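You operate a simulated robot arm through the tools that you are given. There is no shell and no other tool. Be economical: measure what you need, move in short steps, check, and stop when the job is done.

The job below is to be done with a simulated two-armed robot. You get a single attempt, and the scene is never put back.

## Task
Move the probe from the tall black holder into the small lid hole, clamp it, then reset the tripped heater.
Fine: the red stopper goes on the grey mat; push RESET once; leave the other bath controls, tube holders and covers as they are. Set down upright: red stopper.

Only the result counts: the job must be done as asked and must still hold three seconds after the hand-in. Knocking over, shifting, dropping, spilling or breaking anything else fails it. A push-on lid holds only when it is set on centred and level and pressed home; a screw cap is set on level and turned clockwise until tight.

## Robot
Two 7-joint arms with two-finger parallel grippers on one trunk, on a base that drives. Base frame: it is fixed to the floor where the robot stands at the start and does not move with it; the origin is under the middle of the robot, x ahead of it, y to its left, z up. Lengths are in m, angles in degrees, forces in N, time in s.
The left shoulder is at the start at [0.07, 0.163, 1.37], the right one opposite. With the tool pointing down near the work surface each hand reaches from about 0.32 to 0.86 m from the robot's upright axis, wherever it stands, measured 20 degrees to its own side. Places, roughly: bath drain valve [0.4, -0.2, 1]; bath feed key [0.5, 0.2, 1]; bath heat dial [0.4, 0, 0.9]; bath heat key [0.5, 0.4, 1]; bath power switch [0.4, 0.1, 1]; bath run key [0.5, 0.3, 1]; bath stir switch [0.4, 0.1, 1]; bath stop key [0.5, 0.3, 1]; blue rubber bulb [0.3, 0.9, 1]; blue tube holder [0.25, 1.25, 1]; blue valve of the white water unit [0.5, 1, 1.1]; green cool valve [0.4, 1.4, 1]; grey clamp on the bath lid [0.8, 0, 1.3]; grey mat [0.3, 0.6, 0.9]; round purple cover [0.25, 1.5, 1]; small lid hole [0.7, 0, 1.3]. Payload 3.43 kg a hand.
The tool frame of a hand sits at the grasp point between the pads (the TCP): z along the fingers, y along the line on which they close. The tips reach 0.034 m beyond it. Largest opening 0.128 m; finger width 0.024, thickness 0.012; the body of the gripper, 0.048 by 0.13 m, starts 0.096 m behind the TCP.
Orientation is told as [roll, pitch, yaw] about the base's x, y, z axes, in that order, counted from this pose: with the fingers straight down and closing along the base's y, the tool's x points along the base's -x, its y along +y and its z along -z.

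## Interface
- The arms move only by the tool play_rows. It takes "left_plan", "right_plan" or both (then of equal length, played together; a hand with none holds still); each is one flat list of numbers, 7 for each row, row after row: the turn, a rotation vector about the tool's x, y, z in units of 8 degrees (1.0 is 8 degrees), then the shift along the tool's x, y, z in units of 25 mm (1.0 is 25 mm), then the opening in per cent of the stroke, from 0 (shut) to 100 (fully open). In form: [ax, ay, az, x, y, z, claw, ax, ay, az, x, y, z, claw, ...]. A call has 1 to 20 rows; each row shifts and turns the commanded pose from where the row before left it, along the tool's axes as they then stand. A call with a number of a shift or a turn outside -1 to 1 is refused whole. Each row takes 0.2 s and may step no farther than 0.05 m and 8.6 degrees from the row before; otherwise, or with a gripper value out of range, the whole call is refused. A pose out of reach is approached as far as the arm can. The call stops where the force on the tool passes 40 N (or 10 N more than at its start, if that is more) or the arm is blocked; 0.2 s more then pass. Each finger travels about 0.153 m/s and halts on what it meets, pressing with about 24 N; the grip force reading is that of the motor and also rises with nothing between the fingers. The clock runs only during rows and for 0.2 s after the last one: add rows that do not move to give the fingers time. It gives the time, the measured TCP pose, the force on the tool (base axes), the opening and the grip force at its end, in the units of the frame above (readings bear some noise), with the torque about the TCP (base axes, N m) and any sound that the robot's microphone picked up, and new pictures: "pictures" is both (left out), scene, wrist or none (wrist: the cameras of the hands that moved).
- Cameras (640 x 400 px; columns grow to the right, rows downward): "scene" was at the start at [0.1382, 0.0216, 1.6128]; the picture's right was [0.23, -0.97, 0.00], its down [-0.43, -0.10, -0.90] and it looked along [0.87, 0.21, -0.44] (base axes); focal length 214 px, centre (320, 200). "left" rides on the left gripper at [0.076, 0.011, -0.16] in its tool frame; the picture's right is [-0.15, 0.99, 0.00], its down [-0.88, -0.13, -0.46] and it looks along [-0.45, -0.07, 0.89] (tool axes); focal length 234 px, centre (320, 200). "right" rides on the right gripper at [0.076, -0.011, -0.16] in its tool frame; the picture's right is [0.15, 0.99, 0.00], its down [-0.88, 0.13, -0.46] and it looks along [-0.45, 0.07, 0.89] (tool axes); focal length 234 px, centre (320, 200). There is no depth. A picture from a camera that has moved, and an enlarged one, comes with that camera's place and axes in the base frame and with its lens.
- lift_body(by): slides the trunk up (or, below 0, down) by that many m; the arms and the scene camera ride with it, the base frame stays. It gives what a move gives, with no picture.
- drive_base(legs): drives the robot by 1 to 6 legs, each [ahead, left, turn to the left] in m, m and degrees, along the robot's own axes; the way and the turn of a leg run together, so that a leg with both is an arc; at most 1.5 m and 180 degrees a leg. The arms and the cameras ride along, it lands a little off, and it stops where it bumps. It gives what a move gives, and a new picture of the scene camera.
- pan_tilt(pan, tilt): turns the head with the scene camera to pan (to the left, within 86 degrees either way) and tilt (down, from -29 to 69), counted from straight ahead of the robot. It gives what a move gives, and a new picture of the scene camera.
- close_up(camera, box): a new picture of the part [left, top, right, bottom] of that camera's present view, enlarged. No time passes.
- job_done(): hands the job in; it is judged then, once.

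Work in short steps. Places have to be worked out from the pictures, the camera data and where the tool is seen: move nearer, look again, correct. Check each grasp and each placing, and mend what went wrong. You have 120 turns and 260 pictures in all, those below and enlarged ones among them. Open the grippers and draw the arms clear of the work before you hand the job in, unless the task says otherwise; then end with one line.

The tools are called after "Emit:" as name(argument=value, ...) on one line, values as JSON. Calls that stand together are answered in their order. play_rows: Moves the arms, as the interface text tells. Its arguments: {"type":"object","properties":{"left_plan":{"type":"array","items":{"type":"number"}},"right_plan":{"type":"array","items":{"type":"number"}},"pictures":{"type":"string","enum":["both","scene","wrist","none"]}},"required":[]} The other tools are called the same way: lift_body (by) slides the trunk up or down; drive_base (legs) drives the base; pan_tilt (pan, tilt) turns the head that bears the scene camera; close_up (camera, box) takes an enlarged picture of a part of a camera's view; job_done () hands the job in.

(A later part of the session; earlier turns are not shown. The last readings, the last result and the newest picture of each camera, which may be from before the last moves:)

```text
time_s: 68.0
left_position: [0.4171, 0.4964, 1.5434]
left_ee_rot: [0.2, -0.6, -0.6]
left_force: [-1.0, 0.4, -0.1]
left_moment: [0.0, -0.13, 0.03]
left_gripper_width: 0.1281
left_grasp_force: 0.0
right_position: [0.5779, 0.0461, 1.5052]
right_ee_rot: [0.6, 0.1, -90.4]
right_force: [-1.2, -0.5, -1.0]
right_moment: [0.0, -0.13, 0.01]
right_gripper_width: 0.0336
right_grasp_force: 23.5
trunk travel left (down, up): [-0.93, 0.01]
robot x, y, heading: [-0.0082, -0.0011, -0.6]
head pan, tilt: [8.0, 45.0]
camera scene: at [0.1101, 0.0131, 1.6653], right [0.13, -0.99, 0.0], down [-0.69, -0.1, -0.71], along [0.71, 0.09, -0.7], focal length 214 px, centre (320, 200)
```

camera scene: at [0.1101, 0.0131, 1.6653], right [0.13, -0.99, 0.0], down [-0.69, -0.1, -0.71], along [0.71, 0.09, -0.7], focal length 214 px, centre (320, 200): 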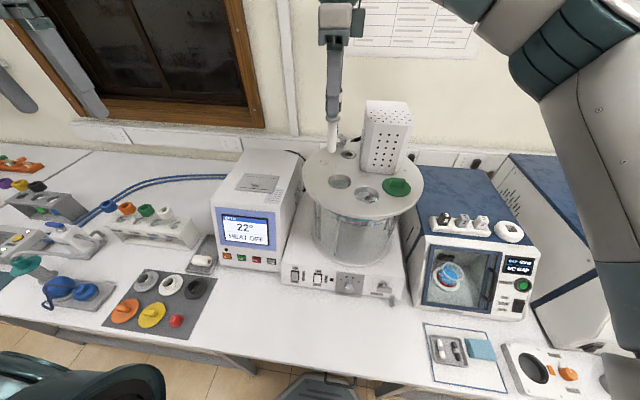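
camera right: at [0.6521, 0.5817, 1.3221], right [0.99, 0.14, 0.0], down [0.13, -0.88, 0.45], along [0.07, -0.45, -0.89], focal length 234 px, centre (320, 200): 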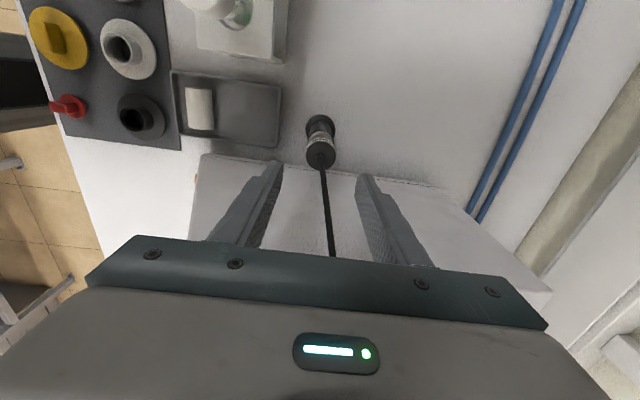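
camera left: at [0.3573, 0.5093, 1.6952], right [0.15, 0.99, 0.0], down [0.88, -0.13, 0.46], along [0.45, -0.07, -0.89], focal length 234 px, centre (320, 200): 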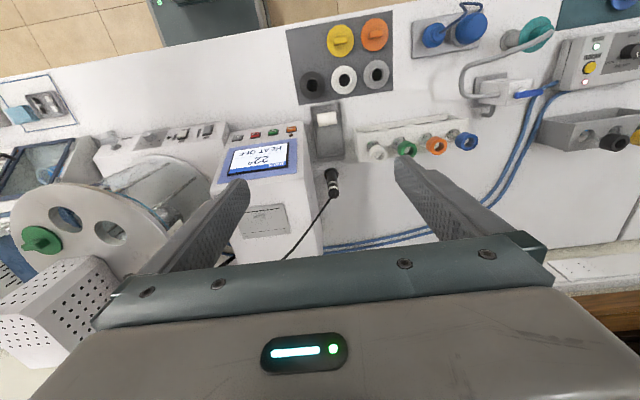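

Back at the start place with the probe held. I move it over the hole at z≈1.46 and check alignment.

Emit:
play_rows(right_plan=[0, 0, 0, -0.27, 1, 0.1, 0, 0, 0, 0, -0.27, 1, 0.3, 0, 0, 0, 0, -0.27, 1, 0.3, 0, 0, 0, 0, -0.27, 1, 0.3, 0, 0, 0, 0, -0.27, 1, 0.3, 0, 0, 0, 0, -0.27, 0.7, 0.3, 0, 0, 0, 0, 0, 0, 0, 0], pictures="wrist")

Emit:
pan_tilt(pan=0, tilt=30)

Emit:
close_up(camera="scene", box=[260, 110, 400, 230])

Emit:
close_up(camera="right", box=[240, 80, 400, 240])

```text
time_s: 69.6
left_position: [0.4317, 0.4934, 1.5379]
left_ee_rot: [0.2, -0.2, -0.6]
left_force: [0.1, 0.2, 0.9]
left_moment: [-0.01, 0.01, 0.0]
left_gripper_width: 0.128
left_grasp_force: 0.1
right_position: [0.735, 0.0027, 1.4616]
right_ee_rot: [0.0, 0.1, -90.4]
right_force: [0.3, -0.2, -1.1]
right_moment: [-0.01, 0.03, -0.01]
right_gripper_width: 0.0338
right_grasp_force: 23.7
trunk travel left (down, up): [-0.93, 0.01]
robot x, y, heading: [-0.0084, 0.0025, -0.2]
head pan, tilt: [8.0, 45.0]
camera right: at [0.7234, 0.0797, 1.6217], right [0.99, 0.14, 0.0], down [0.12, -0.88, 0.45], along [0.06, -0.45, -0.89], focal length 234 px, centre (320, 200)
```

right: 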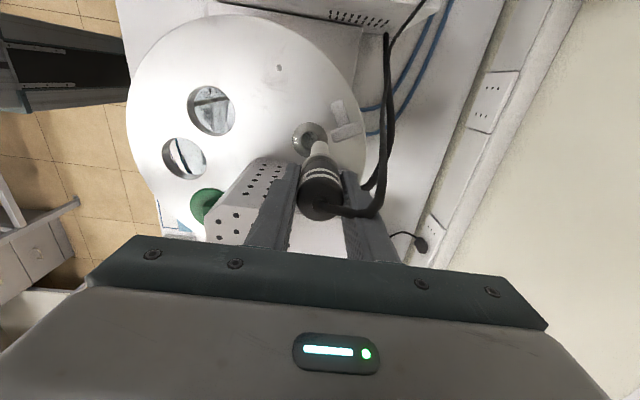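

```text
time_s: 70.4
left_position: [0.4298, 0.494, 1.5378]
left_ee_rot: [0.2, -0.2, -0.6]
left_force: [0.4, 0.1, -0.7]
left_moment: [0.0, 0.02, 0.0]
left_gripper_width: 0.1279
left_grasp_force: 0.1
right_position: [0.733, 0.0024, 1.4619]
right_ee_rot: [0.2, 0.1, -90.4]
right_force: [0.3, 0.3, -0.9]
right_moment: [-0.01, 0.01, 0.01]
right_gripper_width: 0.0336
right_grasp_force: 24.1
trunk travel left (down, up): [-0.93, 0.01]
robot x, y, heading: [-0.0053, -0.003, -0.1]
head pan, tilt: [0.0, 30.0]
camera scene: at [0.1341, 0.0002, 1.6866], right [-0.01, -1.0, 0.0], down [-0.5, 0.0, -0.87], along [0.87, 0.0, -0.5], focal length 214 px, centre (320, 200)
```

scene: 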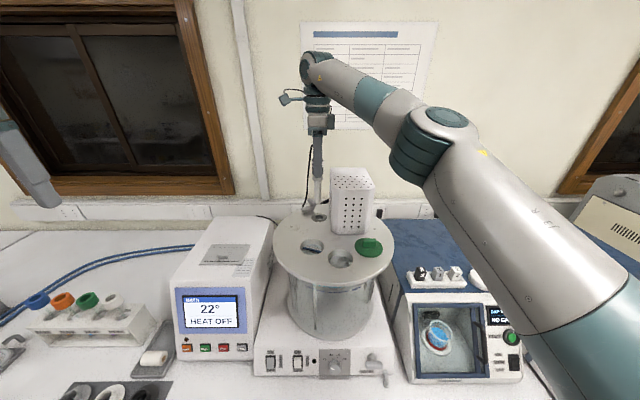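

```text
3.33 times, centred on (330, 170) of scene
camera zoom: at [0.1341, 0.0002, 1.6866], right [-0.01, -1.0, 0.0], down [-0.5, 0.0, -0.87], along [0.87, 0.0, -0.5], focal length 715 px, centre (287, 300)
```

zoom: 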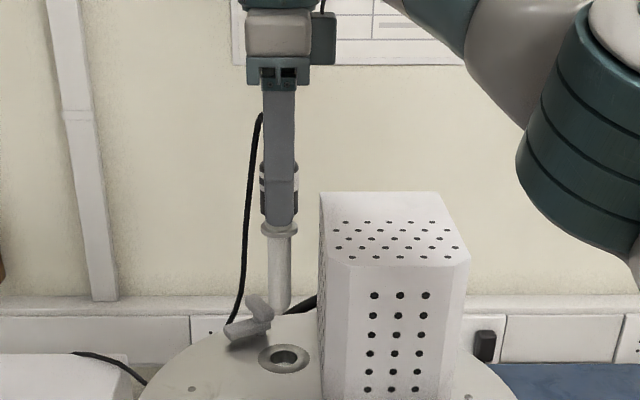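

```text
2.50 times, centred on (320, 160) of right
camera zoom: at [0.7222, 0.0797, 1.6224], right [0.99, 0.14, 0.0], down [0.12, -0.88, 0.45], along [0.06, -0.45, -0.89], focal length 585 px, centre (320, 300)
```

zoom: 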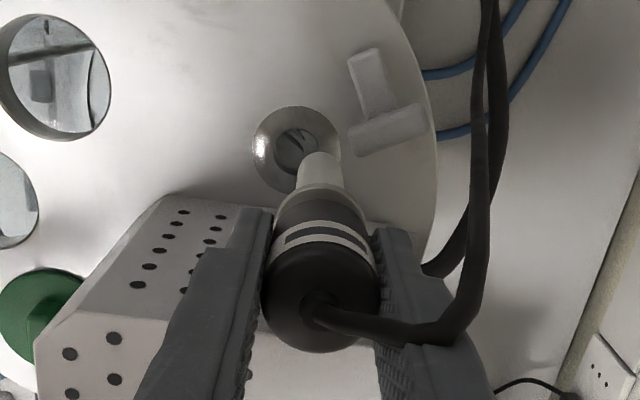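

The probe sits about 14 mm too far in x and slightly +y of the hole (hole ≈[0.719, 0.003]). I correct and look again.

Emit:
play_rows(right_plan=[0, 0, 0, -0.12, -0.56, 0.2, 0, 0, 0, 0, 0, 0, 0.2, 0, 0, 0, 0, 0, 0, 0, 0], pictures="none")

Emit:
close_up(camera="scene", box=[290, 150, 350, 230])

Emit:
close_up(camera="right", box=[270, 90, 370, 190])

```text
time_s: 71.2
left_position: [0.4299, 0.4961, 1.5372]
left_ee_rot: [0.2, -0.2, -0.6]
left_force: [-0.1, -0.1, -0.2]
left_moment: [-0.01, -0.01, 0.0]
left_gripper_width: 0.1282
left_grasp_force: 0.1
right_position: [0.7198, 0.0021, 1.452]
right_ee_rot: [0.2, 0.0, -90.4]
right_force: [-0.4, 0.5, -1.3]
right_moment: [-0.02, 0.01, 0.01]
right_gripper_width: 0.0338
right_grasp_force: 23.9
trunk travel left (down, up): [-0.93, 0.01]
robot x, y, heading: [-0.0042, 0.002, -0.5]
head pan, tilt: [0.0, 30.0]
```

```text
5.00 times, centred on (320, 190) of scene
camera zoom: at [0.1338, 0.0017, 1.6866], right [-0.01, -1.0, 0.0], down [-0.5, 0.0, -0.87], along [0.87, -0.01, -0.5], focal length 1072 px, centre (320, 250)
```

zoom: 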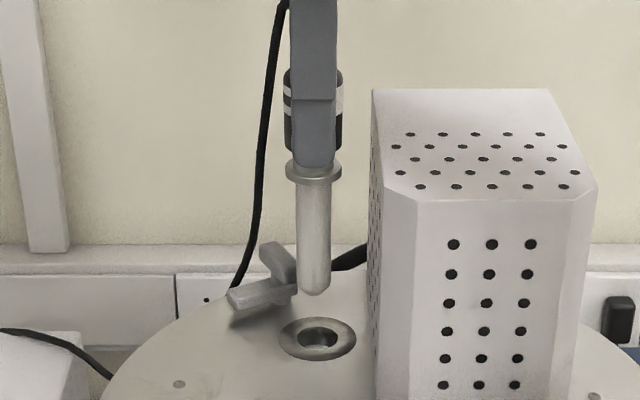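

```text
4.00 times, centred on (320, 140) of right
camera zoom: at [0.7083, 0.0783, 1.6113], right [0.99, 0.14, 0.0], down [0.12, -0.88, 0.46], along [0.07, -0.45, -0.89], focal length 937 px, centre (320, 440)
```

zoom: 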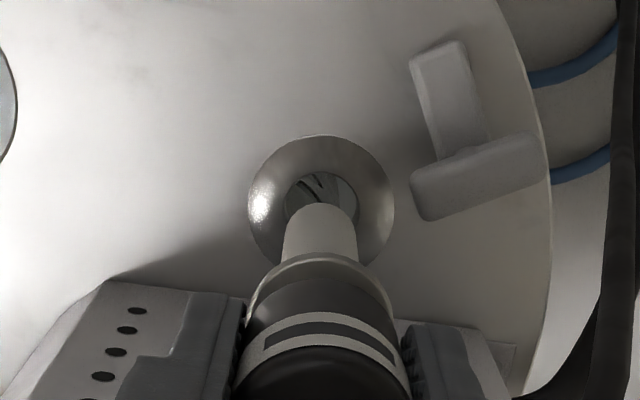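

In x the sheath is aligned; in y it needs about −2.5 mm. I correct and enter the hole gently.

Emit:
play_rows(right_plan=[0, 0, 0, -0.1, 0, 0.4, 0, 0, 0, 0, 0, 0, 0.4, 0, 0, 0, 0, 0, 0, 0.4, 0, 0, 0, 0, 0, 0, 0.4, 0, 0, 0, 0, 0, 0, 0, 0], pictures="none")

Emit:
close_up(camera="scene", box=[290, 150, 350, 230])

Emit:
close_up(camera="right", box=[270, 90, 370, 190])

```text
time_s: 72.4
left_position: [0.4292, 0.4948, 1.5376]
left_ee_rot: [0.2, -0.2, -0.6]
left_force: [0.2, -0.4, 0.5]
left_moment: [-0.02, 0.02, 0.03]
left_gripper_width: 0.128
left_grasp_force: 0.1
right_position: [0.7193, -0.0014, 1.4113]
right_ee_rot: [0.1, 0.0, -90.4]
right_force: [0.4, 0.1, -1.4]
right_moment: [0.02, -0.04, 0.04]
right_gripper_width: 0.034
right_grasp_force: 24.2
trunk travel left (down, up): [-0.93, 0.01]
robot x, y, heading: [-0.0036, 0.001, -0.3]
head pan, tilt: [0.0, 30.0]
```

```text
5.00 times, centred on (320, 190) of scene
camera zoom: at [0.1339, 0.0005, 1.6866], right [-0.01, -1.0, 0.0], down [-0.5, 0.0, -0.87], along [0.87, -0.01, -0.5], focal length 1072 px, centre (320, 250)
```

zoom: 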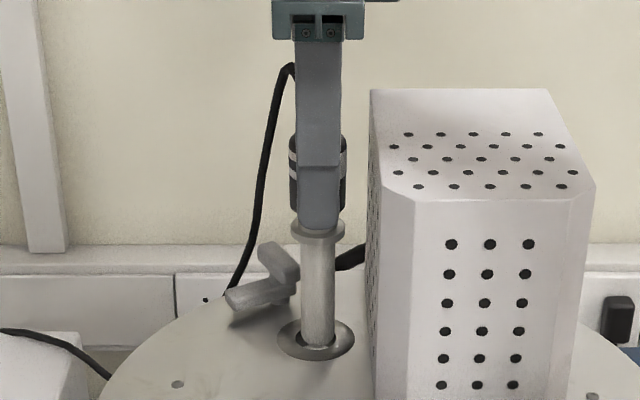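

```text
4.00 times, centred on (320, 140) of right
camera zoom: at [0.7089, 0.0744, 1.5707], right [0.99, 0.14, 0.0], down [0.12, -0.88, 0.45], along [0.06, -0.45, -0.89], focal length 937 px, centre (320, 440)
```

zoom: 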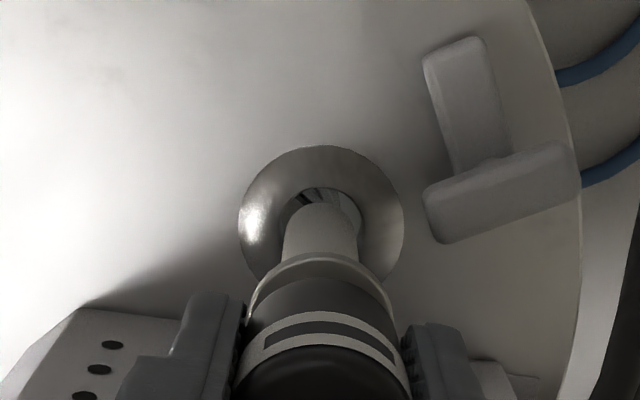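

The sheath is entering with no side force. I continue down in small rows.

Emit:
play_rows(right_plan=[0, 0, 0, 0.03, 0, 0.4, 0, 0, 0, 0, 0, 0, 0.4, 0, 0, 0, 0, 0, 0, 0.4, 0, 0, 0, 0, 0, 0, 0.4, 0, 0, 0, 0, 0, 0, 0.4, 0, 0, 0, 0, 0, 0, 0, 0], pictures="none")

Emit:
close_up(camera="scene", box=[290, 150, 350, 230])

Emit:
close_up(camera="right", box=[270, 90, 370, 190])

```text
time_s: 73.8
left_position: [0.4295, 0.4944, 1.5376]
left_ee_rot: [0.3, -0.3, -0.5]
left_force: [-0.3, -0.4, -0.8]
left_moment: [0.01, 0.02, 0.02]
left_gripper_width: 0.128
left_grasp_force: 0.0
right_position: [0.719, -0.0003, 1.3613]
right_ee_rot: [0.1, 0.0, -90.4]
right_force: [0.1, -0.1, -0.7]
right_moment: [0.01, 0.01, -0.01]
right_gripper_width: 0.0338
right_grasp_force: 23.9
trunk travel left (down, up): [-0.93, 0.01]
robot x, y, heading: [-0.0054, 0.0064, -0.2]
head pan, tilt: [0.0, 30.0]
```

```text
5.00 times, centred on (320, 190) of scene
camera zoom: at [0.1336, 0.0006, 1.6867], right [-0.01, -1.0, 0.0], down [-0.5, 0.0, -0.87], along [0.87, -0.01, -0.5], focal length 1072 px, centre (320, 250)
```

zoom: 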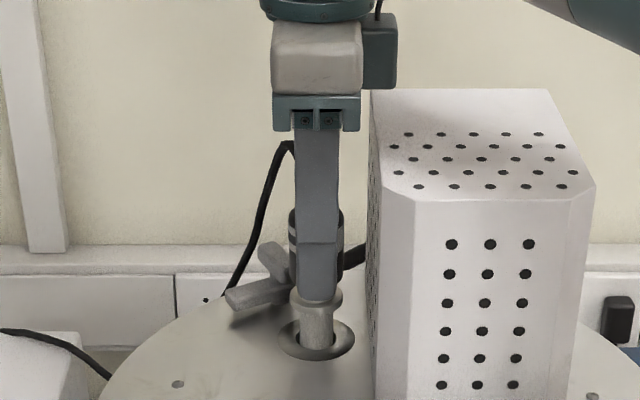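

```text
4.00 times, centred on (320, 140) of right
camera zoom: at [0.709, 0.0755, 1.5205], right [0.99, 0.14, 0.0], down [0.12, -0.88, 0.45], along [0.07, -0.45, -0.89], focal length 937 px, centre (320, 440)
```

zoom: 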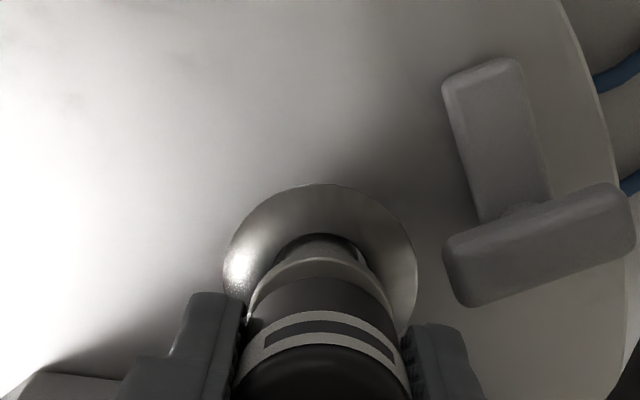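

Going well, with clear space to the handle. I descend the remaining ~28 mm carefully.

Emit:
play_rows(right_plan=[0, 0, 0, 0, 0, 0.35, 0, 0, 0, 0, 0, 0, 0.35, 0, 0, 0, 0, 0, 0, 0.2, 0, 0, 0, 0, 0, 0, 0, 0], pictures="none")

Emit:
play_rows(right_plan=[0, 0, 0, 0, 0, 0.12, 0, 0, 0, 0, 0, 0, 0.12, 0, 0, 0, 0, 0, 0, 0, 0], pictures="none")

Emit:
close_up(camera="scene", box=[290, 150, 350, 230])

Emit:
close_up(camera="right", box=[270, 90, 370, 190])

```text
time_s: 74.8
left_position: [0.4293, 0.4944, 1.5382]
left_ee_rot: [0.2, -0.3, -0.6]
left_force: [-0.4, 0.0, 0.2]
left_moment: [0.0, 0.01, 0.0]
left_gripper_width: 0.1282
left_grasp_force: 0.1
right_position: [0.7206, 0.0005, 1.3394]
right_ee_rot: [0.1, 0.1, -90.5]
right_force: [-1.3, 0.4, -0.9]
right_moment: [0.0, 0.02, -0.03]
right_gripper_width: 0.0335
right_grasp_force: 24.1
trunk travel left (down, up): [-0.93, 0.01]
robot x, y, heading: [-0.0062, 0.0011, -0.2]
head pan, tilt: [0.0, 30.0]
```

```text
time_s: 75.6
left_position: [0.4293, 0.4942, 1.5375]
left_ee_rot: [0.2, -0.2, -0.6]
left_force: [-0.2, 0.6, 0.8]
left_moment: [-0.07, -0.02, 0.0]
left_gripper_width: 0.1278
left_grasp_force: 0.0
right_position: [0.7193, -0.001, 1.3322]
right_ee_rot: [0.1, 0.1, -90.4]
right_force: [0.2, 1.5, -1.7]
right_moment: [0.03, -0.01, -0.01]
right_gripper_width: 0.0339
right_grasp_force: 23.5
trunk travel left (down, up): [-0.93, 0.01]
robot x, y, heading: [-0.0028, 0.0031, -0.5]
head pan, tilt: [0.0, 30.0]
```

```text
5.00 times, centred on (320, 190) of scene
camera zoom: at [0.1337, 0.0004, 1.6867], right [-0.01, -1.0, 0.0], down [-0.5, 0.0, -0.87], along [0.87, -0.01, -0.5], focal length 1072 px, centre (320, 250)
```

zoom: 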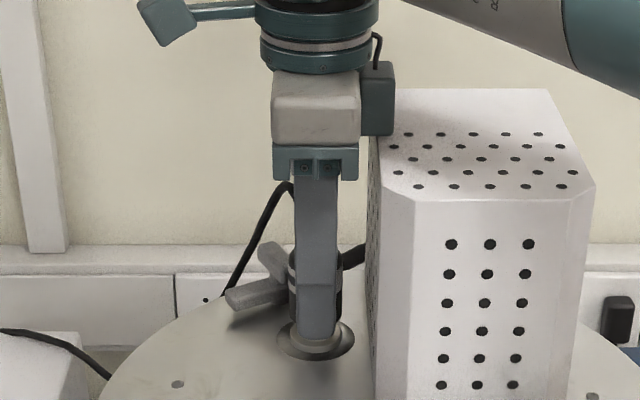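

```text
4.00 times, centred on (320, 140) of right
camera zoom: at [0.7083, 0.0759, 1.4919], right [0.99, 0.14, 0.0], down [0.12, -0.88, 0.45], along [0.07, -0.45, -0.89], focal length 937 px, centre (320, 440)
```

zoom: 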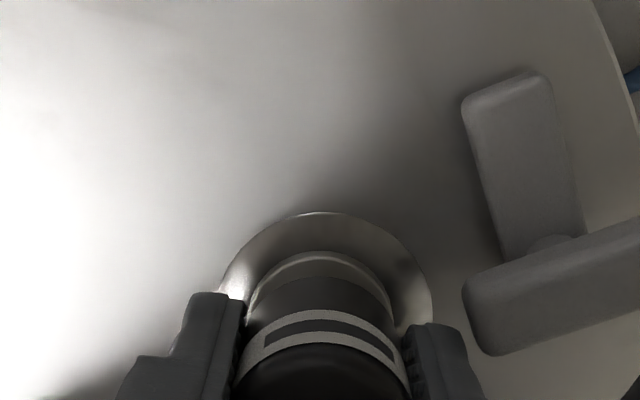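

Nearly seated. I continue in 2 mm steps until the collar touches.

Emit:
play_rows(right_plan=[0, 0, 0, 0, 0, 0.1, 0, 0, 0, 0, 0, 0, 0.08, 0, 0, 0, 0, 0, 0, 0, 0], pictures="none")

Emit:
play_rows(right_plan=[0, 0, 0, 0, 0, 0.08, 0, 0, 0, 0, 0, 0, 0, 0], pictures="none")

Emit:
close_up(camera="scene", box=[300, 180, 350, 220])

```text
time_s: 76.4
left_position: [0.4283, 0.4942, 1.5392]
left_ee_rot: [0.2, -0.3, -0.7]
left_force: [0.4, -0.4, 0.8]
left_moment: [-0.02, 0.02, -0.02]
left_gripper_width: 0.1282
left_grasp_force: 0.0
right_position: [0.719, -0.0002, 1.3305]
right_ee_rot: [0.3, 0.1, -90.4]
right_force: [6.9, 0.6, 23.2]
right_moment: [-0.56, 1.25, 0.29]
right_gripper_width: 0.0338
right_grasp_force: 23.9
trunk travel left (down, up): [-0.93, 0.01]
robot x, y, heading: [-0.0107, 0.0014, -0.2]
head pan, tilt: [0.0, 30.0]
```

```text
time_s: 76.8
left_position: [0.4278, 0.4951, 1.5391]
left_ee_rot: [0.2, -0.4, -0.5]
left_force: [0.0, -0.3, -0.5]
left_moment: [0.02, 0.02, 0.0]
left_gripper_width: 0.128
left_grasp_force: 0.1
right_position: [0.7175, 0.0002, 1.3311]
right_ee_rot: [0.5, 0.1, -90.5]
right_force: [-1.0, 1.1, 9.0]
right_moment: [-0.64, 0.06, -0.06]
right_gripper_width: 0.034
right_grasp_force: 23.6
trunk travel left (down, up): [-0.93, 0.01]
robot x, y, heading: [-0.0052, -0.0039, -0.3]
head pan, tilt: [0.0, 30.0]
stopped in row 2 (right hand): the force on the tool passed its limit at 43 N (the readings are from after the stop); the commanded pose is now the measured one
```

```text
10.00 times, centred on (325, 200) of scene
camera zoom: at [0.132, 0.0008, 1.6864], right [-0.01, -1.0, 0.0], down [-0.5, 0.0, -0.87], along [0.87, 0.0, -0.5], focal length 2145 px, centre (270, 200)
```

zoom: 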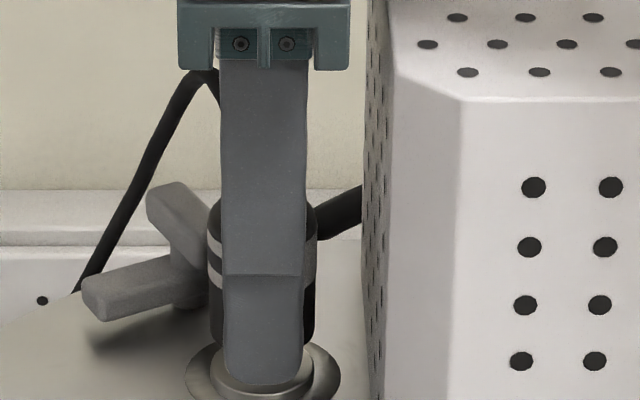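

The collar has seated (contact at z≈1.331, as computed). I open just a little and rise straight up.

Emit:
play_rows(right_plan=[0, 0, 0, 0, 0, 0, 29, 0, 0, 0, 0, 0, 0, 33, 0, 0, 0, 0, 0, 0, 33, 0, 0, 0, 0, 0, -0.4, 33, 0, 0, 0, 0, 0, -1, 33, 0, 0, 0, 0, 0, -1, 33, 0, 0, 0, 0, 0, -1, 33, 0, 0, 0, 0, 0, -1, 33, 0, 0, 0, 0, 0, -0.5, 33], pictures="none")

Emit:
close_up(camera="scene", box=[290, 150, 350, 230])

Emit:
close_up(camera="right", box=[260, 90, 390, 190])

```text
time_s: 78.8
left_position: [0.4288, 0.4956, 1.539]
left_ee_rot: [0.2, -0.2, -0.6]
left_force: [-0.9, 0.4, -0.5]
left_moment: [0.0, 0.05, -0.01]
left_gripper_width: 0.1282
left_grasp_force: 0.1
right_position: [0.7182, -0.0002, 1.4514]
right_ee_rot: [0.4, 0.1, -90.4]
right_force: [-0.5, -0.5, 1.2]
right_moment: [0.02, 0.0, -0.01]
right_gripper_width: 0.0419
right_grasp_force: 0.1
trunk travel left (down, up): [-0.93, 0.01]
robot x, y, heading: [-0.0024, -0.0004, -0.2]
head pan, tilt: [0.0, 30.0]
```

```text
5.00 times, centred on (320, 190) of scene
camera zoom: at [0.133, 0.0013, 1.6867], right [-0.01, -1.0, 0.0], down [-0.5, 0.0, -0.87], along [0.87, -0.01, -0.5], focal length 1072 px, centre (320, 250)
```

zoom: 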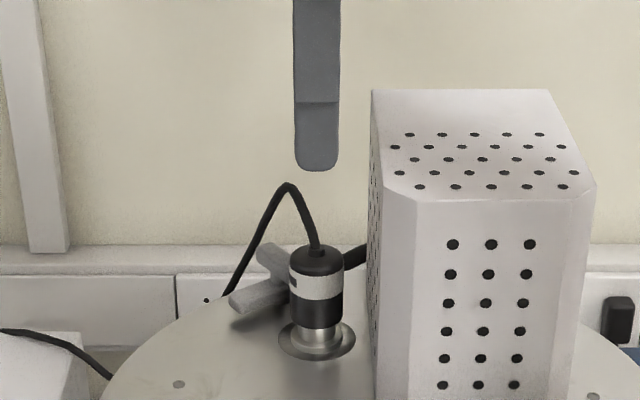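

```text
4.00 times, centred on (325, 140) of right
camera zoom: at [0.7063, 0.076, 1.6122], right [0.99, 0.14, 0.01], down [0.12, -0.88, 0.45], along [0.07, -0.45, -0.89], focal length 937 px, centre (300, 440)
```

zoom: 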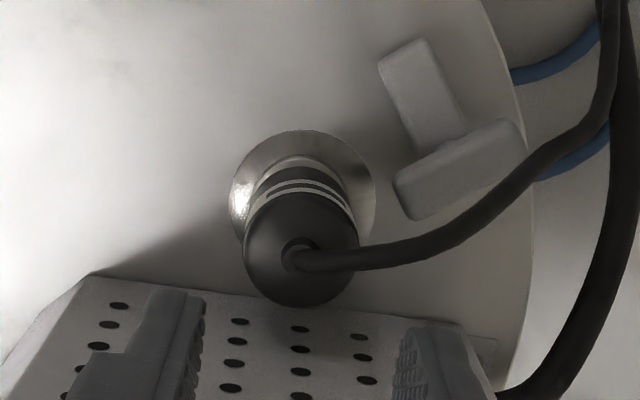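

The probe stands in the hole. I enlarge to see how its collar sits and how the clamp paw and handle lie.

Emit:
close_up(camera="scene", box=[305, 180, 345, 225])

Emit:
close_up(camera="right", box=[310, 90, 370, 150])

```text
8.89 times, centred on (325, 202) of scene
camera zoom: at [0.133, 0.0013, 1.6867], right [-0.01, -1.0, 0.0], down [-0.5, 0.0, -0.87], along [0.87, -0.01, -0.5], focal length 1906 px, centre (276, 178)
```

zoom: 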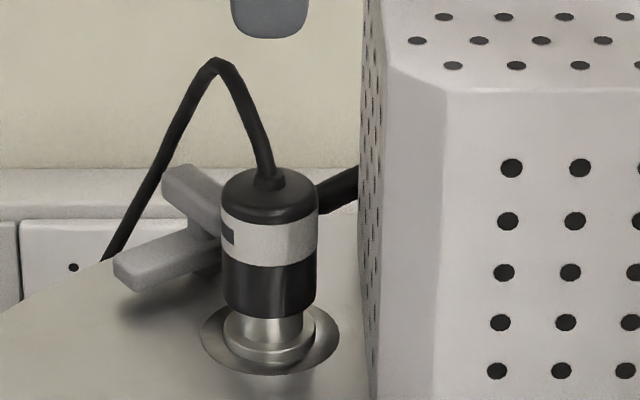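

```text
6.67 times, centred on (340, 120) of right
camera zoom: at [0.7063, 0.076, 1.6122], right [0.99, 0.14, 0.01], down [0.12, -0.88, 0.45], along [0.07, -0.45, -0.89], focal length 1561 px, centre (187, 733)
```

zoom: 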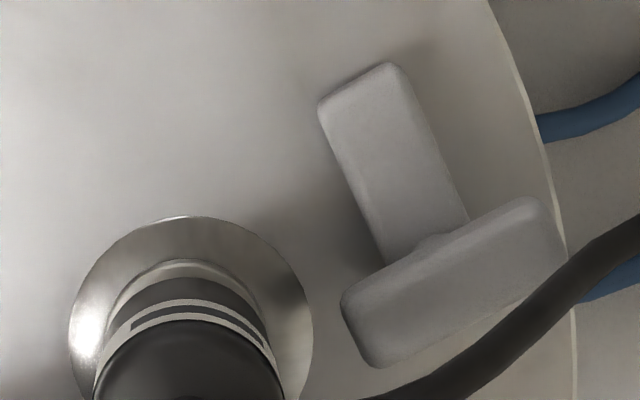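

The probe is seated: collar on the lid, with a narrow neck for the paw. The clamp handle (≈35° direction, centre ≈[0.767, 0.026], top ≈1.315) will be turned with the left hand, so I first withdraw the right hand and yaw the left one by +35°.

Emit:
play_rows(right_plan=[0, 0, 0, 0, 0, -1, 33, 0, 0, 0, 0, 0, -1, 33, 0, 0, 0, 0, -1, 0, 33, 0, 0, 0, 0, -1, 0, 33, 0, 0, 0, 0, -1, 0, 33, 0, 0, 0, 0, -1, 0, 33, 0, 0, 0, -1, -1, 0, 33, 0, 0, 0, -1, -1, 0, 33, 0, 0, 0, -1, -1, 0, 33, 0, 0, 0, -1, -1, 0, 33, 0, 0, 0, -1, -1, 0, 33, 0, 0, 0, -1, -1, 0, 33, 0, 0, 0, -1, -1, 0, 33, 0, 0, 0, -1, -1, 0, 33, 0, 0, 0, -1, 0, 0, 33], left_plan=[0, 0, 0, 0, 0, 0, 50, 0, 0, 0, 0, 0, 0, 50, 0, 0, 0, 0, 0, 0, 50, 0, 0, 0, 0, 0, 0, 50, 0, 0, 0, 0, 0, 0, 50, 0, 0, 0, 0, 0, 0, 50, 0, 0, 0, 0, 0, 0, 50, 0, 0, 0, 0, 0, 0, 50, 0, 0, 0, 0, 0, 0, 50, 0, 0, 0, 0, 0, 0, 50, 0, 0, -1, 0, 0, 0, 50, 0, 0, -1, 0, 0, 0, 50, 0, 0, -1, 0, 0, 0, 50, 0, 0, -1, 0, 0, 0, 50, 0, 0, -0.45, 0, 0, 0, 50], pictures="none")

```text
time_s: 82.0
left_position: [0.4282, 0.4921, 1.5403]
left_ee_rot: [0.2, -0.4, 35.1]
left_force: [0.4, 0.3, -0.7]
left_moment: [0.04, -0.01, 0.02]
left_gripper_width: 0.064
left_grasp_force: 0.0
right_position: [0.4161, -0.2275, 1.5]
right_ee_rot: [0.4, 0.2, -90.4]
right_force: [0.1, 0.3, -0.2]
right_moment: [0.04, 0.01, -0.03]
right_gripper_width: 0.042
right_grasp_force: 0.1
trunk travel left (down, up): [-0.93, 0.01]
robot x, y, heading: [-0.0041, 0.0017, -0.3]
head pan, tilt: [0.0, 30.0]
```

The left hand is at yaw 35°. I slide it toward the clamp along its closing axis, lowering slightly, and stop short to look.

Emit:
play_rows(left_plan=[0, 0, 0, 0, -1, 0.2, 50, 0, 0, 0, 0, -1, 0.2, 50, 0, 0, 0, 0, -1, 0.2, 50, 0, 0, 0, 0, -1, 0.2, 50, 0, 0, 0, 0, -1, 0.2, 50, 0, 0, 0, 0, -1, 0.2, 50, 0, 0, 0, 0, -1, 0.2, 50, 0, 0, 0, 0, -1, 0.2, 50, 0, 0, 0, 0, -1, 0.2, 50, 0, 0, 0, 0, -1, 0.2, 50, 0, 0, 0, 0, -1, 0.2, 50, 0, 0, 0, 0, -1, 0.2, 50, 0, 0, 0, 0, -1, 0.2, 50, 0, 0, 0, 0, -1, 0.2, 50, 0, 0, 0, 0, -1, 0.2, 50, 0, 0, 0, 0, -1, 0.2, 50, 0, 0, 0, 0, -1, 0.2, 50, 0, 0, 0, 0, -1, 0.2, 50, 0, 0, 0, 0, -1, 0.2, 50], pictures="both")

Emit:
close_up(camera="left", box=[220, 60, 420, 240])

```text
time_s: 86.0
left_position: [0.6302, 0.2065, 1.46]
left_ee_rot: [-0.2, -0.2, 35.0]
left_force: [-0.5, -0.6, 0.1]
left_moment: [-0.01, -0.05, 0.02]
left_gripper_width: 0.0641
left_grasp_force: 0.0
left hand out of reach, approached as far as the arm can: row 14, 15, 16, 17, 18, 19
right_position: [0.4162, -0.2267, 1.4998]
right_ee_rot: [0.4, 0.2, -90.3]
right_force: [0.3, 0.5, 0.2]
right_moment: [0.0, -0.01, -0.02]
right_gripper_width: 0.0422
right_grasp_force: 0.1
trunk travel left (down, up): [-0.93, 0.01]
robot x, y, heading: [-0.0039, -0.0023, -0.4]
head pan, tilt: [0.0, 30.0]
camera scene: at [0.1325, 0.0001, 1.6868], right [-0.01, -1.0, 0.0], down [-0.5, 0.0, -0.87], along [0.87, 0.0, -0.5], focal length 214 px, centre (320, 200)
camera left: at [0.5613, 0.1729, 1.6188], right [-0.45, 0.89, 0.0], down [0.79, 0.4, 0.46], along [0.41, 0.21, -0.89], focal length 234 px, centre (320, 200)
```

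scene: 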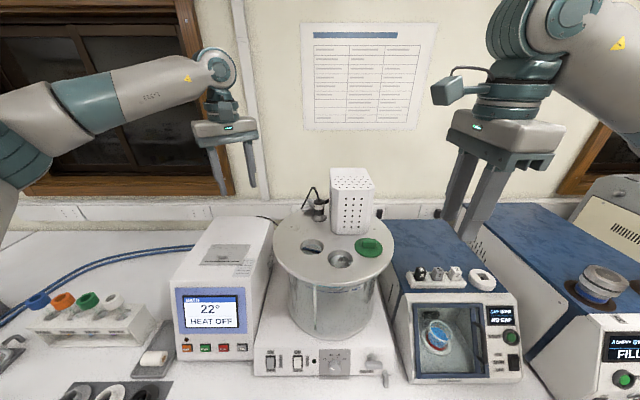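
left: 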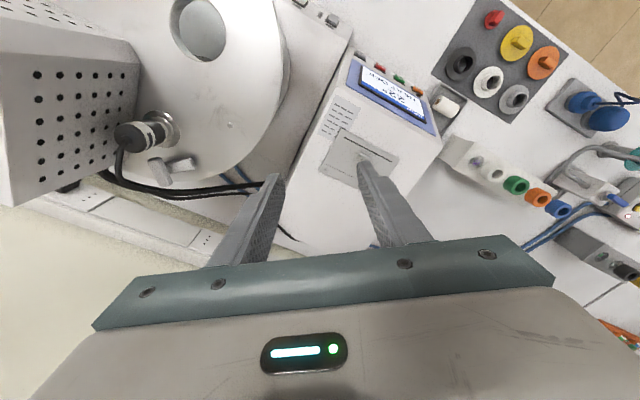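

```text
2.22 times, centred on (320, 150) of left
camera zoom: at [0.5613, 0.1729, 1.6188], right [-0.45, 0.89, 0.0], down [0.79, 0.4, 0.46], along [0.41, 0.21, -0.89], focal length 520 px, centre (320, 311)
```

zoom: 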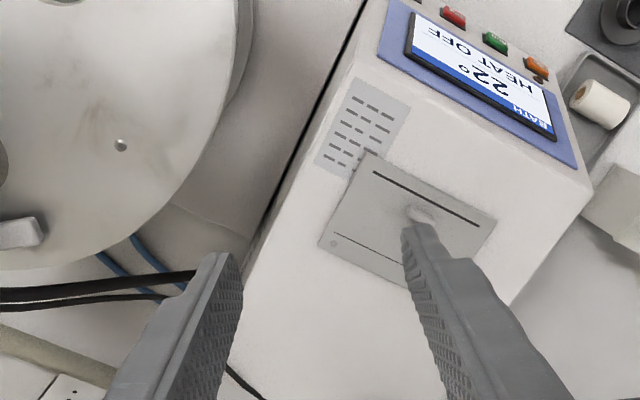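

The left arm cannot go further with this yaw. I send it back and instead use the right arm; I also test a yaw of −115° there and drive forward 4 cm for reach.

Emit:
play_rows(left_plan=[0, 0, 0, 0, 1, -0.1, 50, 0, 0, 0, 0, 1, -0.1, 50, 0, 0, 0, 0, 1, -0.1, 50, 0, 0, 0, 0, 1, -0.1, 50, 0, 0, 0, 0, 1, -0.1, 50, 0, 0, 0, 0, 1, -0.1, 50, 0, 0, 0, 0, 1, -0.1, 50, 0, 0, 0, 0, 1, -0.1, 50, 0, 0, 0, 0, 1, -0.1, 50, 0, 0, 0, 0, 1, -0.1, 50, 0, 0, 0, 0, 1, -0.1, 50, 0, 0, 0, 0, 1, -0.1, 50, 0, 0, 1, 0, 0, 0, 50, 0, 0, 1, 0, 0, 0, 50, 0, 0, 1, 0, 0, 0, 50, 0, 0, 1, 0, 0, 0, 50, 0, 0, 0.35, 0, 0, 0, 50], right_plan=[0, 0, 0, 0, 0, 0, 42, 0, 0, 0, 0, 0, 0, 42, 0, 0, 0, 0, 0, 0, 42, 0, 0, 0, 0, 0, 0, 42, 0, 0, 0, 0, 0, 0, 42, 0, 0, 0, 0, 0, 0, 42, 0, 0, 0, 0, 0, 0, 42, 0, 0, 0, 0, 0, 0, 42, 0, 0, 0, 0, 0, 0, 42, 0, 0, 0, 0, 0, 0, 42, 0, 0, 0, 0, 0, 0, 42, 0, 0, 0, 0, 0, 0, 42, 0, 0, 0, 0, 0, 0, 42, 0, 0, 1, 0, 0, 0, 42, 0, 0, 1, 0, 0, 0, 42, 0, 0, 1, 0, 0, 0, 42, 0, 0, 0, 0, 0, 0, 42], pictures="none")

Emit:
drive_base(legs=[[0.04, 0, 0]])

```text
time_s: 89.6
left_position: [0.4612, 0.4523, 1.4876]
left_ee_rot: [0.2, -0.2, 0.0]
left_force: [0.2, 0.2, 0.0]
left_moment: [0.01, -0.02, 0.03]
left_gripper_width: 0.064
left_grasp_force: 0.1
right_position: [0.4174, -0.225, 1.4977]
right_ee_rot: [0.4, 0.3, -114.5]
right_force: [0.2, -0.1, -0.5]
right_moment: [0.02, 0.03, -0.02]
right_gripper_width: 0.054
right_grasp_force: 0.2
trunk travel left (down, up): [-0.93, 0.01]
robot x, y, heading: [-0.0072, -0.0022, -0.2]
head pan, tilt: [0.0, 30.0]
```

```text
time_s: 90.5
left_position: [0.4863, 0.4548, 1.4916]
left_ee_rot: [0.2, -0.8, 0.2]
left_force: [-1.3, -0.5, -0.1]
left_moment: [-0.03, -0.16, -0.01]
left_gripper_width: 0.0641
left_grasp_force: 0.2
right_position: [0.4446, -0.2246, 1.5038]
right_ee_rot: [0.8, 0.6, -114.4]
right_force: [-1.3, -0.3, -0.4]
right_moment: [-0.01, -0.16, 0.0]
right_gripper_width: 0.054
right_grasp_force: 0.1
trunk travel left (down, up): [-0.93, 0.01]
robot x, y, heading: [0.033, -0.0001, -0.0]
head pan, tilt: [0.0, 30.0]
camera scene: at [0.1594, 0.0004, 1.688], right [-0.01, -1.0, 0.0], down [-0.49, 0.0, -0.87], along [0.87, 0.0, -0.49], focal length 214 px, centre (320, 200)
```

scene: 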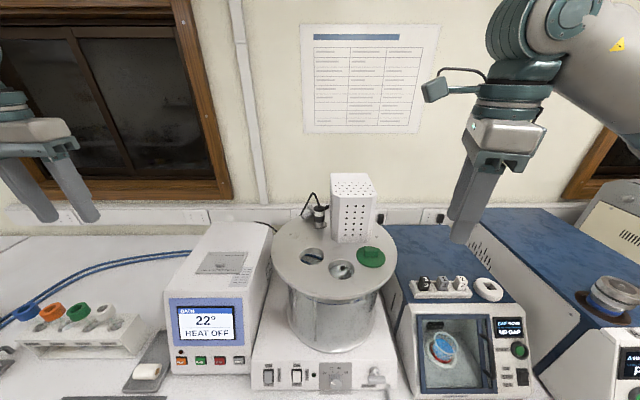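

Yaw −114° is reachable for the right arm and the base moved 4 cm ahead. I try going on to −145°, which would let the fingers close squarely across the handle.

Emit:
play_rows(right_plan=[0, 0, 1, 0, 0, 0, 42, 0, 0, 1, 0, 0, 0, 42, 0, 0, 1, 0, 0, 0, 42, 0, 0, 0.8, 0, 0, 0, 42], pictures="none")

```text
time_s: 91.5
left_position: [0.502, 0.452, 1.4876]
left_ee_rot: [0.2, -0.1, 0.1]
left_force: [0.0, 0.1, -0.1]
left_moment: [0.02, 0.0, 0.01]
left_gripper_width: 0.0641
left_grasp_force: 0.0
right_position: [0.4599, -0.2248, 1.4983]
right_ee_rot: [0.0, 0.3, -144.8]
right_force: [-0.1, 0.5, 0.6]
right_moment: [0.01, 0.07, 0.01]
right_gripper_width: 0.0538
right_grasp_force: 0.0
trunk travel left (down, up): [-0.93, 0.01]
robot x, y, heading: [0.0324, 0.0004, -0.3]
head pan, tilt: [0.0, 30.0]
```

The right arm reaches −145°. I move it above the clamp handle, staying higher than the box and cable.

Emit:
play_rows(right_plan=[0, 0, 0, 1, -0.08, 0, 42, 0, 0, 0, 1, -0.08, 0, 42, 0, 0, 0, 1, -0.08, 0, 42, 0, 0, 0, 1, -0.08, 0, 42, 0, 0, 0, 1, -0.08, 0, 42, 0, 0, 0, 1, -0.08, 0, 42, 0, 0, 0, 1, -0.08, 0, 42, 0, 0, 0, 1, -0.08, 0, 42, 0, 0, 0, 1, -0.08, 0, 42, 0, 0, 0, 1, -0.08, 0, 42, 0, 0, 0, 1, -0.08, 0, 42, 0, 0, 0, 1, -0.08, 0, 42, 0, 0, 0, 1, -0.08, 0, 42, 0, 0, 0, 1, -0.08, 0, 42], pictures="both")

Emit:
close_up(camera="right", box=[240, 80, 400, 240])

Emit:
close_up(camera="scene", box=[280, 120, 380, 230])

```text
time_s: 94.5
left_position: [0.4987, 0.4537, 1.4865]
left_ee_rot: [0.1, -0.2, 0.2]
left_force: [-1.0, 0.7, -0.2]
left_moment: [0.03, -0.01, -0.01]
left_gripper_width: 0.064
left_grasp_force: 0.1
right_position: [0.726, 0.0007, 1.5009]
right_ee_rot: [0.1, 0.3, -144.8]
right_force: [-0.3, -0.1, -0.4]
right_moment: [0.04, 0.03, -0.02]
right_gripper_width: 0.0537
right_grasp_force: 0.1
trunk travel left (down, up): [-0.93, 0.01]
robot x, y, heading: [0.033, -0.0023, -0.5]
head pan, tilt: [0.0, 30.0]
camera scene: at [0.1732, 0.0025, 1.6866], right [-0.01, -1.0, 0.0], down [-0.5, 0.0, -0.87], along [0.87, -0.01, -0.5], focal length 214 px, centre (320, 200)
camera right: at [0.7802, 0.0547, 1.6612], right [0.69, -0.72, 0.0], down [-0.65, -0.61, 0.45], along [-0.32, -0.31, -0.89], focal length 234 px, centre (320, 200)
```

scene: 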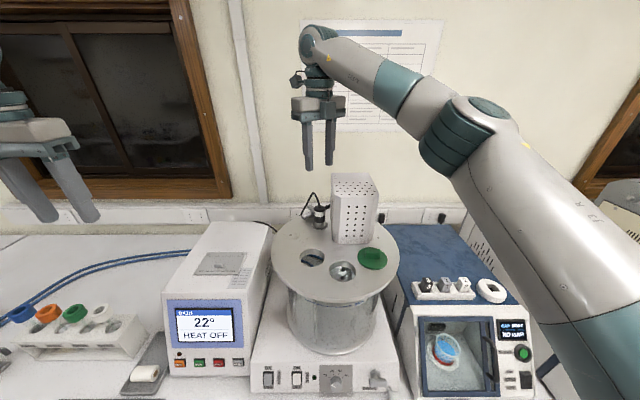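
right: 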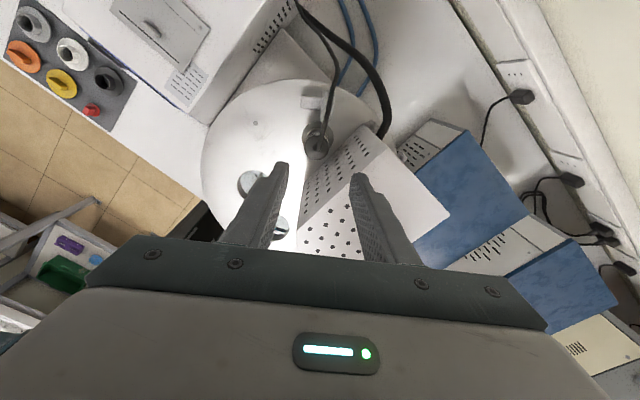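

```text
2.50 times, centred on (320, 160) of right
camera zoom: at [0.7802, 0.0547, 1.6612], right [0.69, -0.72, 0.0], down [-0.65, -0.61, 0.45], along [-0.32, -0.31, -0.89], focal length 585 px, centre (320, 300)
```

zoom: 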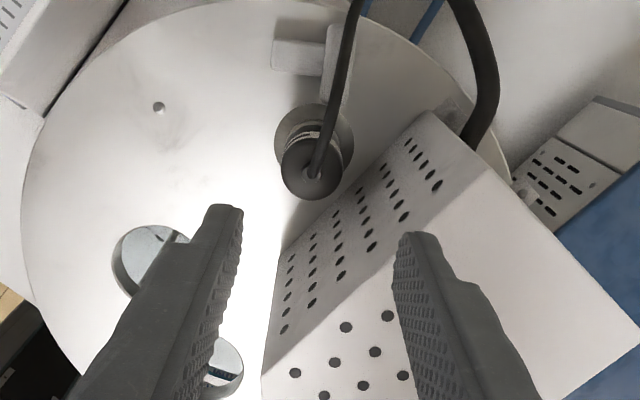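

```text
3.64 times, centred on (330, 175) of scene
camera zoom: at [0.1732, 0.0025, 1.6866], right [-0.01, -1.0, 0.0], down [-0.5, 0.0, -0.87], along [0.87, -0.01, -0.5], focal length 780 px, centre (284, 291)
```

zoom: 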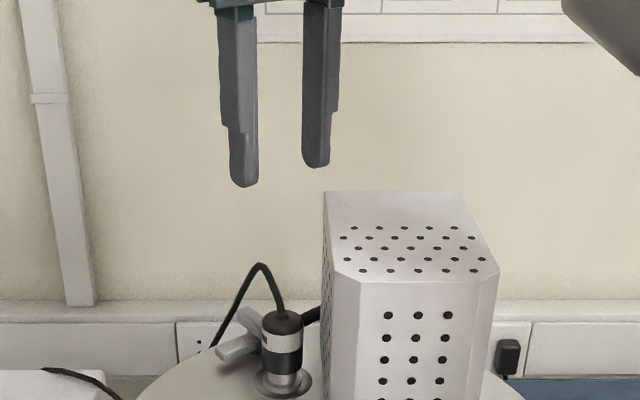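

The handle lies straight between the fingers' columns, centred near [0.768, 0.026]; the cable runs between them too. I centre and descend to z≈1.40.

Emit:
play_rows(right_plan=[0, 0, 0, 0.98, 0.07, 0.4, 42, 0, 0, 0, 0.98, 0.07, 0.8, 42, 0, 0, 0, 0, 0, 0.9, 42, 0, 0, 0, 0, 0, 0.9, 42, 0, 0, 0, 0, 0, 0.9, 42, 0, 0, 0, 0, 0, 0, 42], pictures="none")

Emit:
close_up(camera="right", box=[250, 100, 390, 220])

Emit:
close_up(camera="scene", box=[285, 150, 355, 230])

```text
time_s: 95.9
left_position: [0.4987, 0.4544, 1.4863]
left_ee_rot: [0.1, -0.4, 0.2]
left_force: [0.6, -1.1, 0.5]
left_moment: [-0.01, 0.02, -0.02]
left_gripper_width: 0.0641
left_grasp_force: 0.0
right_position: [0.7699, 0.0276, 1.4021]
right_ee_rot: [0.2, 0.3, -144.8]
right_force: [-0.7, -0.7, -0.1]
right_moment: [0.01, -0.02, 0.0]
right_gripper_width: 0.0539
right_grasp_force: 0.1
trunk travel left (down, up): [-0.93, 0.01]
robot x, y, heading: [0.0349, 0.0056, -0.5]
head pan, tilt: [0.0, 30.0]
```

```text
3.33 times, centred on (320, 160) of right
camera zoom: at [0.8242, 0.0803, 1.5634], right [0.69, -0.72, 0.0], down [-0.65, -0.62, 0.45], along [-0.32, -0.31, -0.89], focal length 781 px, centre (320, 333)
```

zoom: 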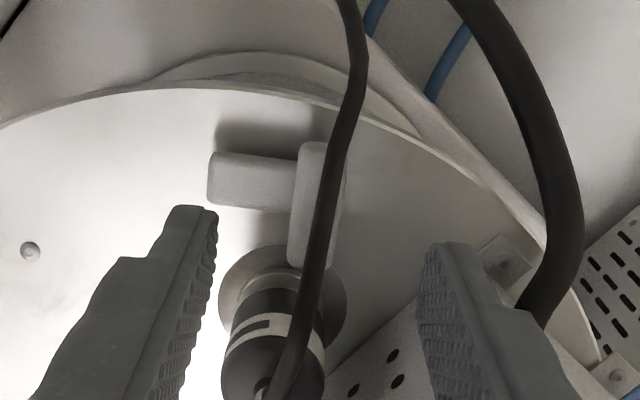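

```text
5.00 times, centred on (320, 190) of scene
camera zoom: at [0.1728, 0.0013, 1.6867], right [-0.01, -1.0, 0.0], down [-0.5, 0.0, -0.87], along [0.87, 0.0, -0.5], focal length 1072 px, centre (320, 250)
```

zoom: 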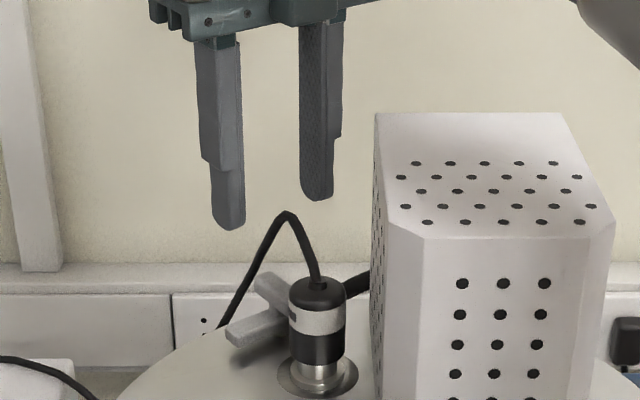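

Centred within ~1 mm. I go down to z≈1.345 with a narrower opening and look at tip versus handle height.

Emit:
play_rows(right_plan=[0, 0, 0, 0, -0.04, 0.8, 36, 0, 0, 0, 0, 0, 0.8, 36, 0, 0, 0, 0, 0, 0.68, 36, 0, 0, 0, 0, 0, 0, 36], pictures="none")

Emit:
close_up(camera="right", box=[250, 100, 390, 220])

Emit:
close_up(camera="scene", box=[300, 180, 345, 225])

```text
time_s: 96.9
left_position: [0.4986, 0.4526, 1.4872]
left_ee_rot: [0.2, -0.3, 0.3]
left_force: [0.0, 0.7, -0.1]
left_moment: [-0.03, 0.0, 0.02]
left_gripper_width: 0.0641
left_grasp_force: 0.1
right_position: [0.7685, 0.0266, 1.3465]
right_ee_rot: [0.1, 0.4, -144.7]
right_force: [-0.6, 0.3, 1.3]
right_moment: [0.01, -0.01, -0.01]
right_gripper_width: 0.0461
right_grasp_force: 0.0
trunk travel left (down, up): [-0.93, 0.01]
robot x, y, heading: [0.0322, -0.0003, -0.4]
head pan, tilt: [0.0, 30.0]
```

```text
3.33 times, centred on (320, 160) of right
camera zoom: at [0.8226, 0.0796, 1.507], right [0.69, -0.72, 0.0], down [-0.65, -0.62, 0.45], along [-0.32, -0.31, -0.89], focal length 781 px, centre (320, 333)
```

zoom: 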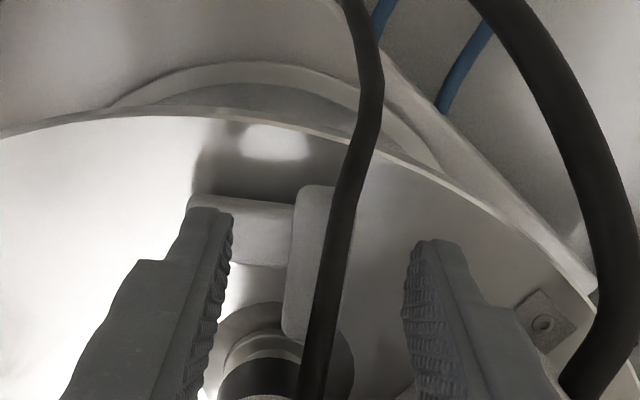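

```text
8.89 times, centred on (322, 202) of scene
camera zoom: at [0.1728, 0.0005, 1.6867], right [-0.01, -1.0, 0.0], down [-0.5, 0.0, -0.87], along [0.87, 0.0, -0.5], focal length 1906 px, centre (298, 178)
```

zoom: 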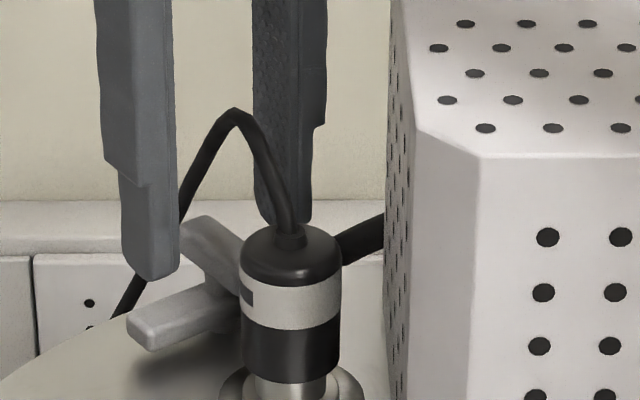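

The tips are just above the paw and start to overlap the handle. I lower 5 mm and close on the handle.

Emit:
play_rows(right_plan=[0, 0, 0, 0, -0.05, 0.2, 36, 0, 0, 0, 0, 0, 0, 20, 0, 0, 0, 0, 0, 0, 5, 0, 0, 0, 0, 0, 0, 0, 0, 0, 0, 0, 0, 0, 0], pictures="none")

Emit:
close_up(camera="right", box=[250, 100, 390, 220])

Emit:
close_up(camera="scene", box=[300, 180, 345, 225])

```text
time_s: 98.1
left_position: [0.4984, 0.4517, 1.4881]
left_ee_rot: [0.1, -0.2, 0.3]
left_force: [0.6, 0.3, -0.6]
left_moment: [0.01, -0.04, 0.02]
left_gripper_width: 0.0638
left_grasp_force: 0.0
right_position: [0.7702, 0.0264, 1.3415]
right_ee_rot: [0.1, 0.4, -144.7]
right_force: [1.1, -0.6, 0.9]
right_moment: [-0.06, -0.04, 0.03]
right_gripper_width: 0.0159
right_grasp_force: 45.7
trunk travel left (down, up): [-0.93, 0.01]
robot x, y, heading: [0.0294, 0.0003, -0.0]
head pan, tilt: [0.0, 30.0]
```

```text
3.33 times, centred on (320, 160) of right
camera zoom: at [0.8225, 0.0794, 1.5022], right [0.69, -0.72, 0.0], down [-0.65, -0.62, 0.45], along [-0.32, -0.31, -0.89], focal length 781 px, centre (320, 333)
```

zoom: 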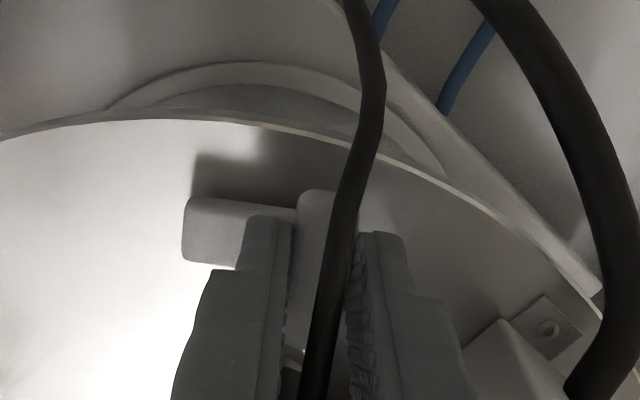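

```text
8.89 times, centred on (322, 202) of scene
camera zoom: at [0.1731, -0.0002, 1.6867], right [-0.01, -1.0, 0.0], down [-0.5, 0.0, -0.87], along [0.87, 0.0, -0.5], focal length 1906 px, centre (298, 178)
```

zoom: 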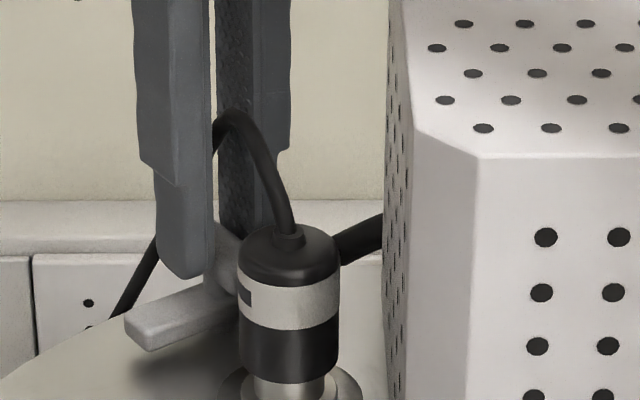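

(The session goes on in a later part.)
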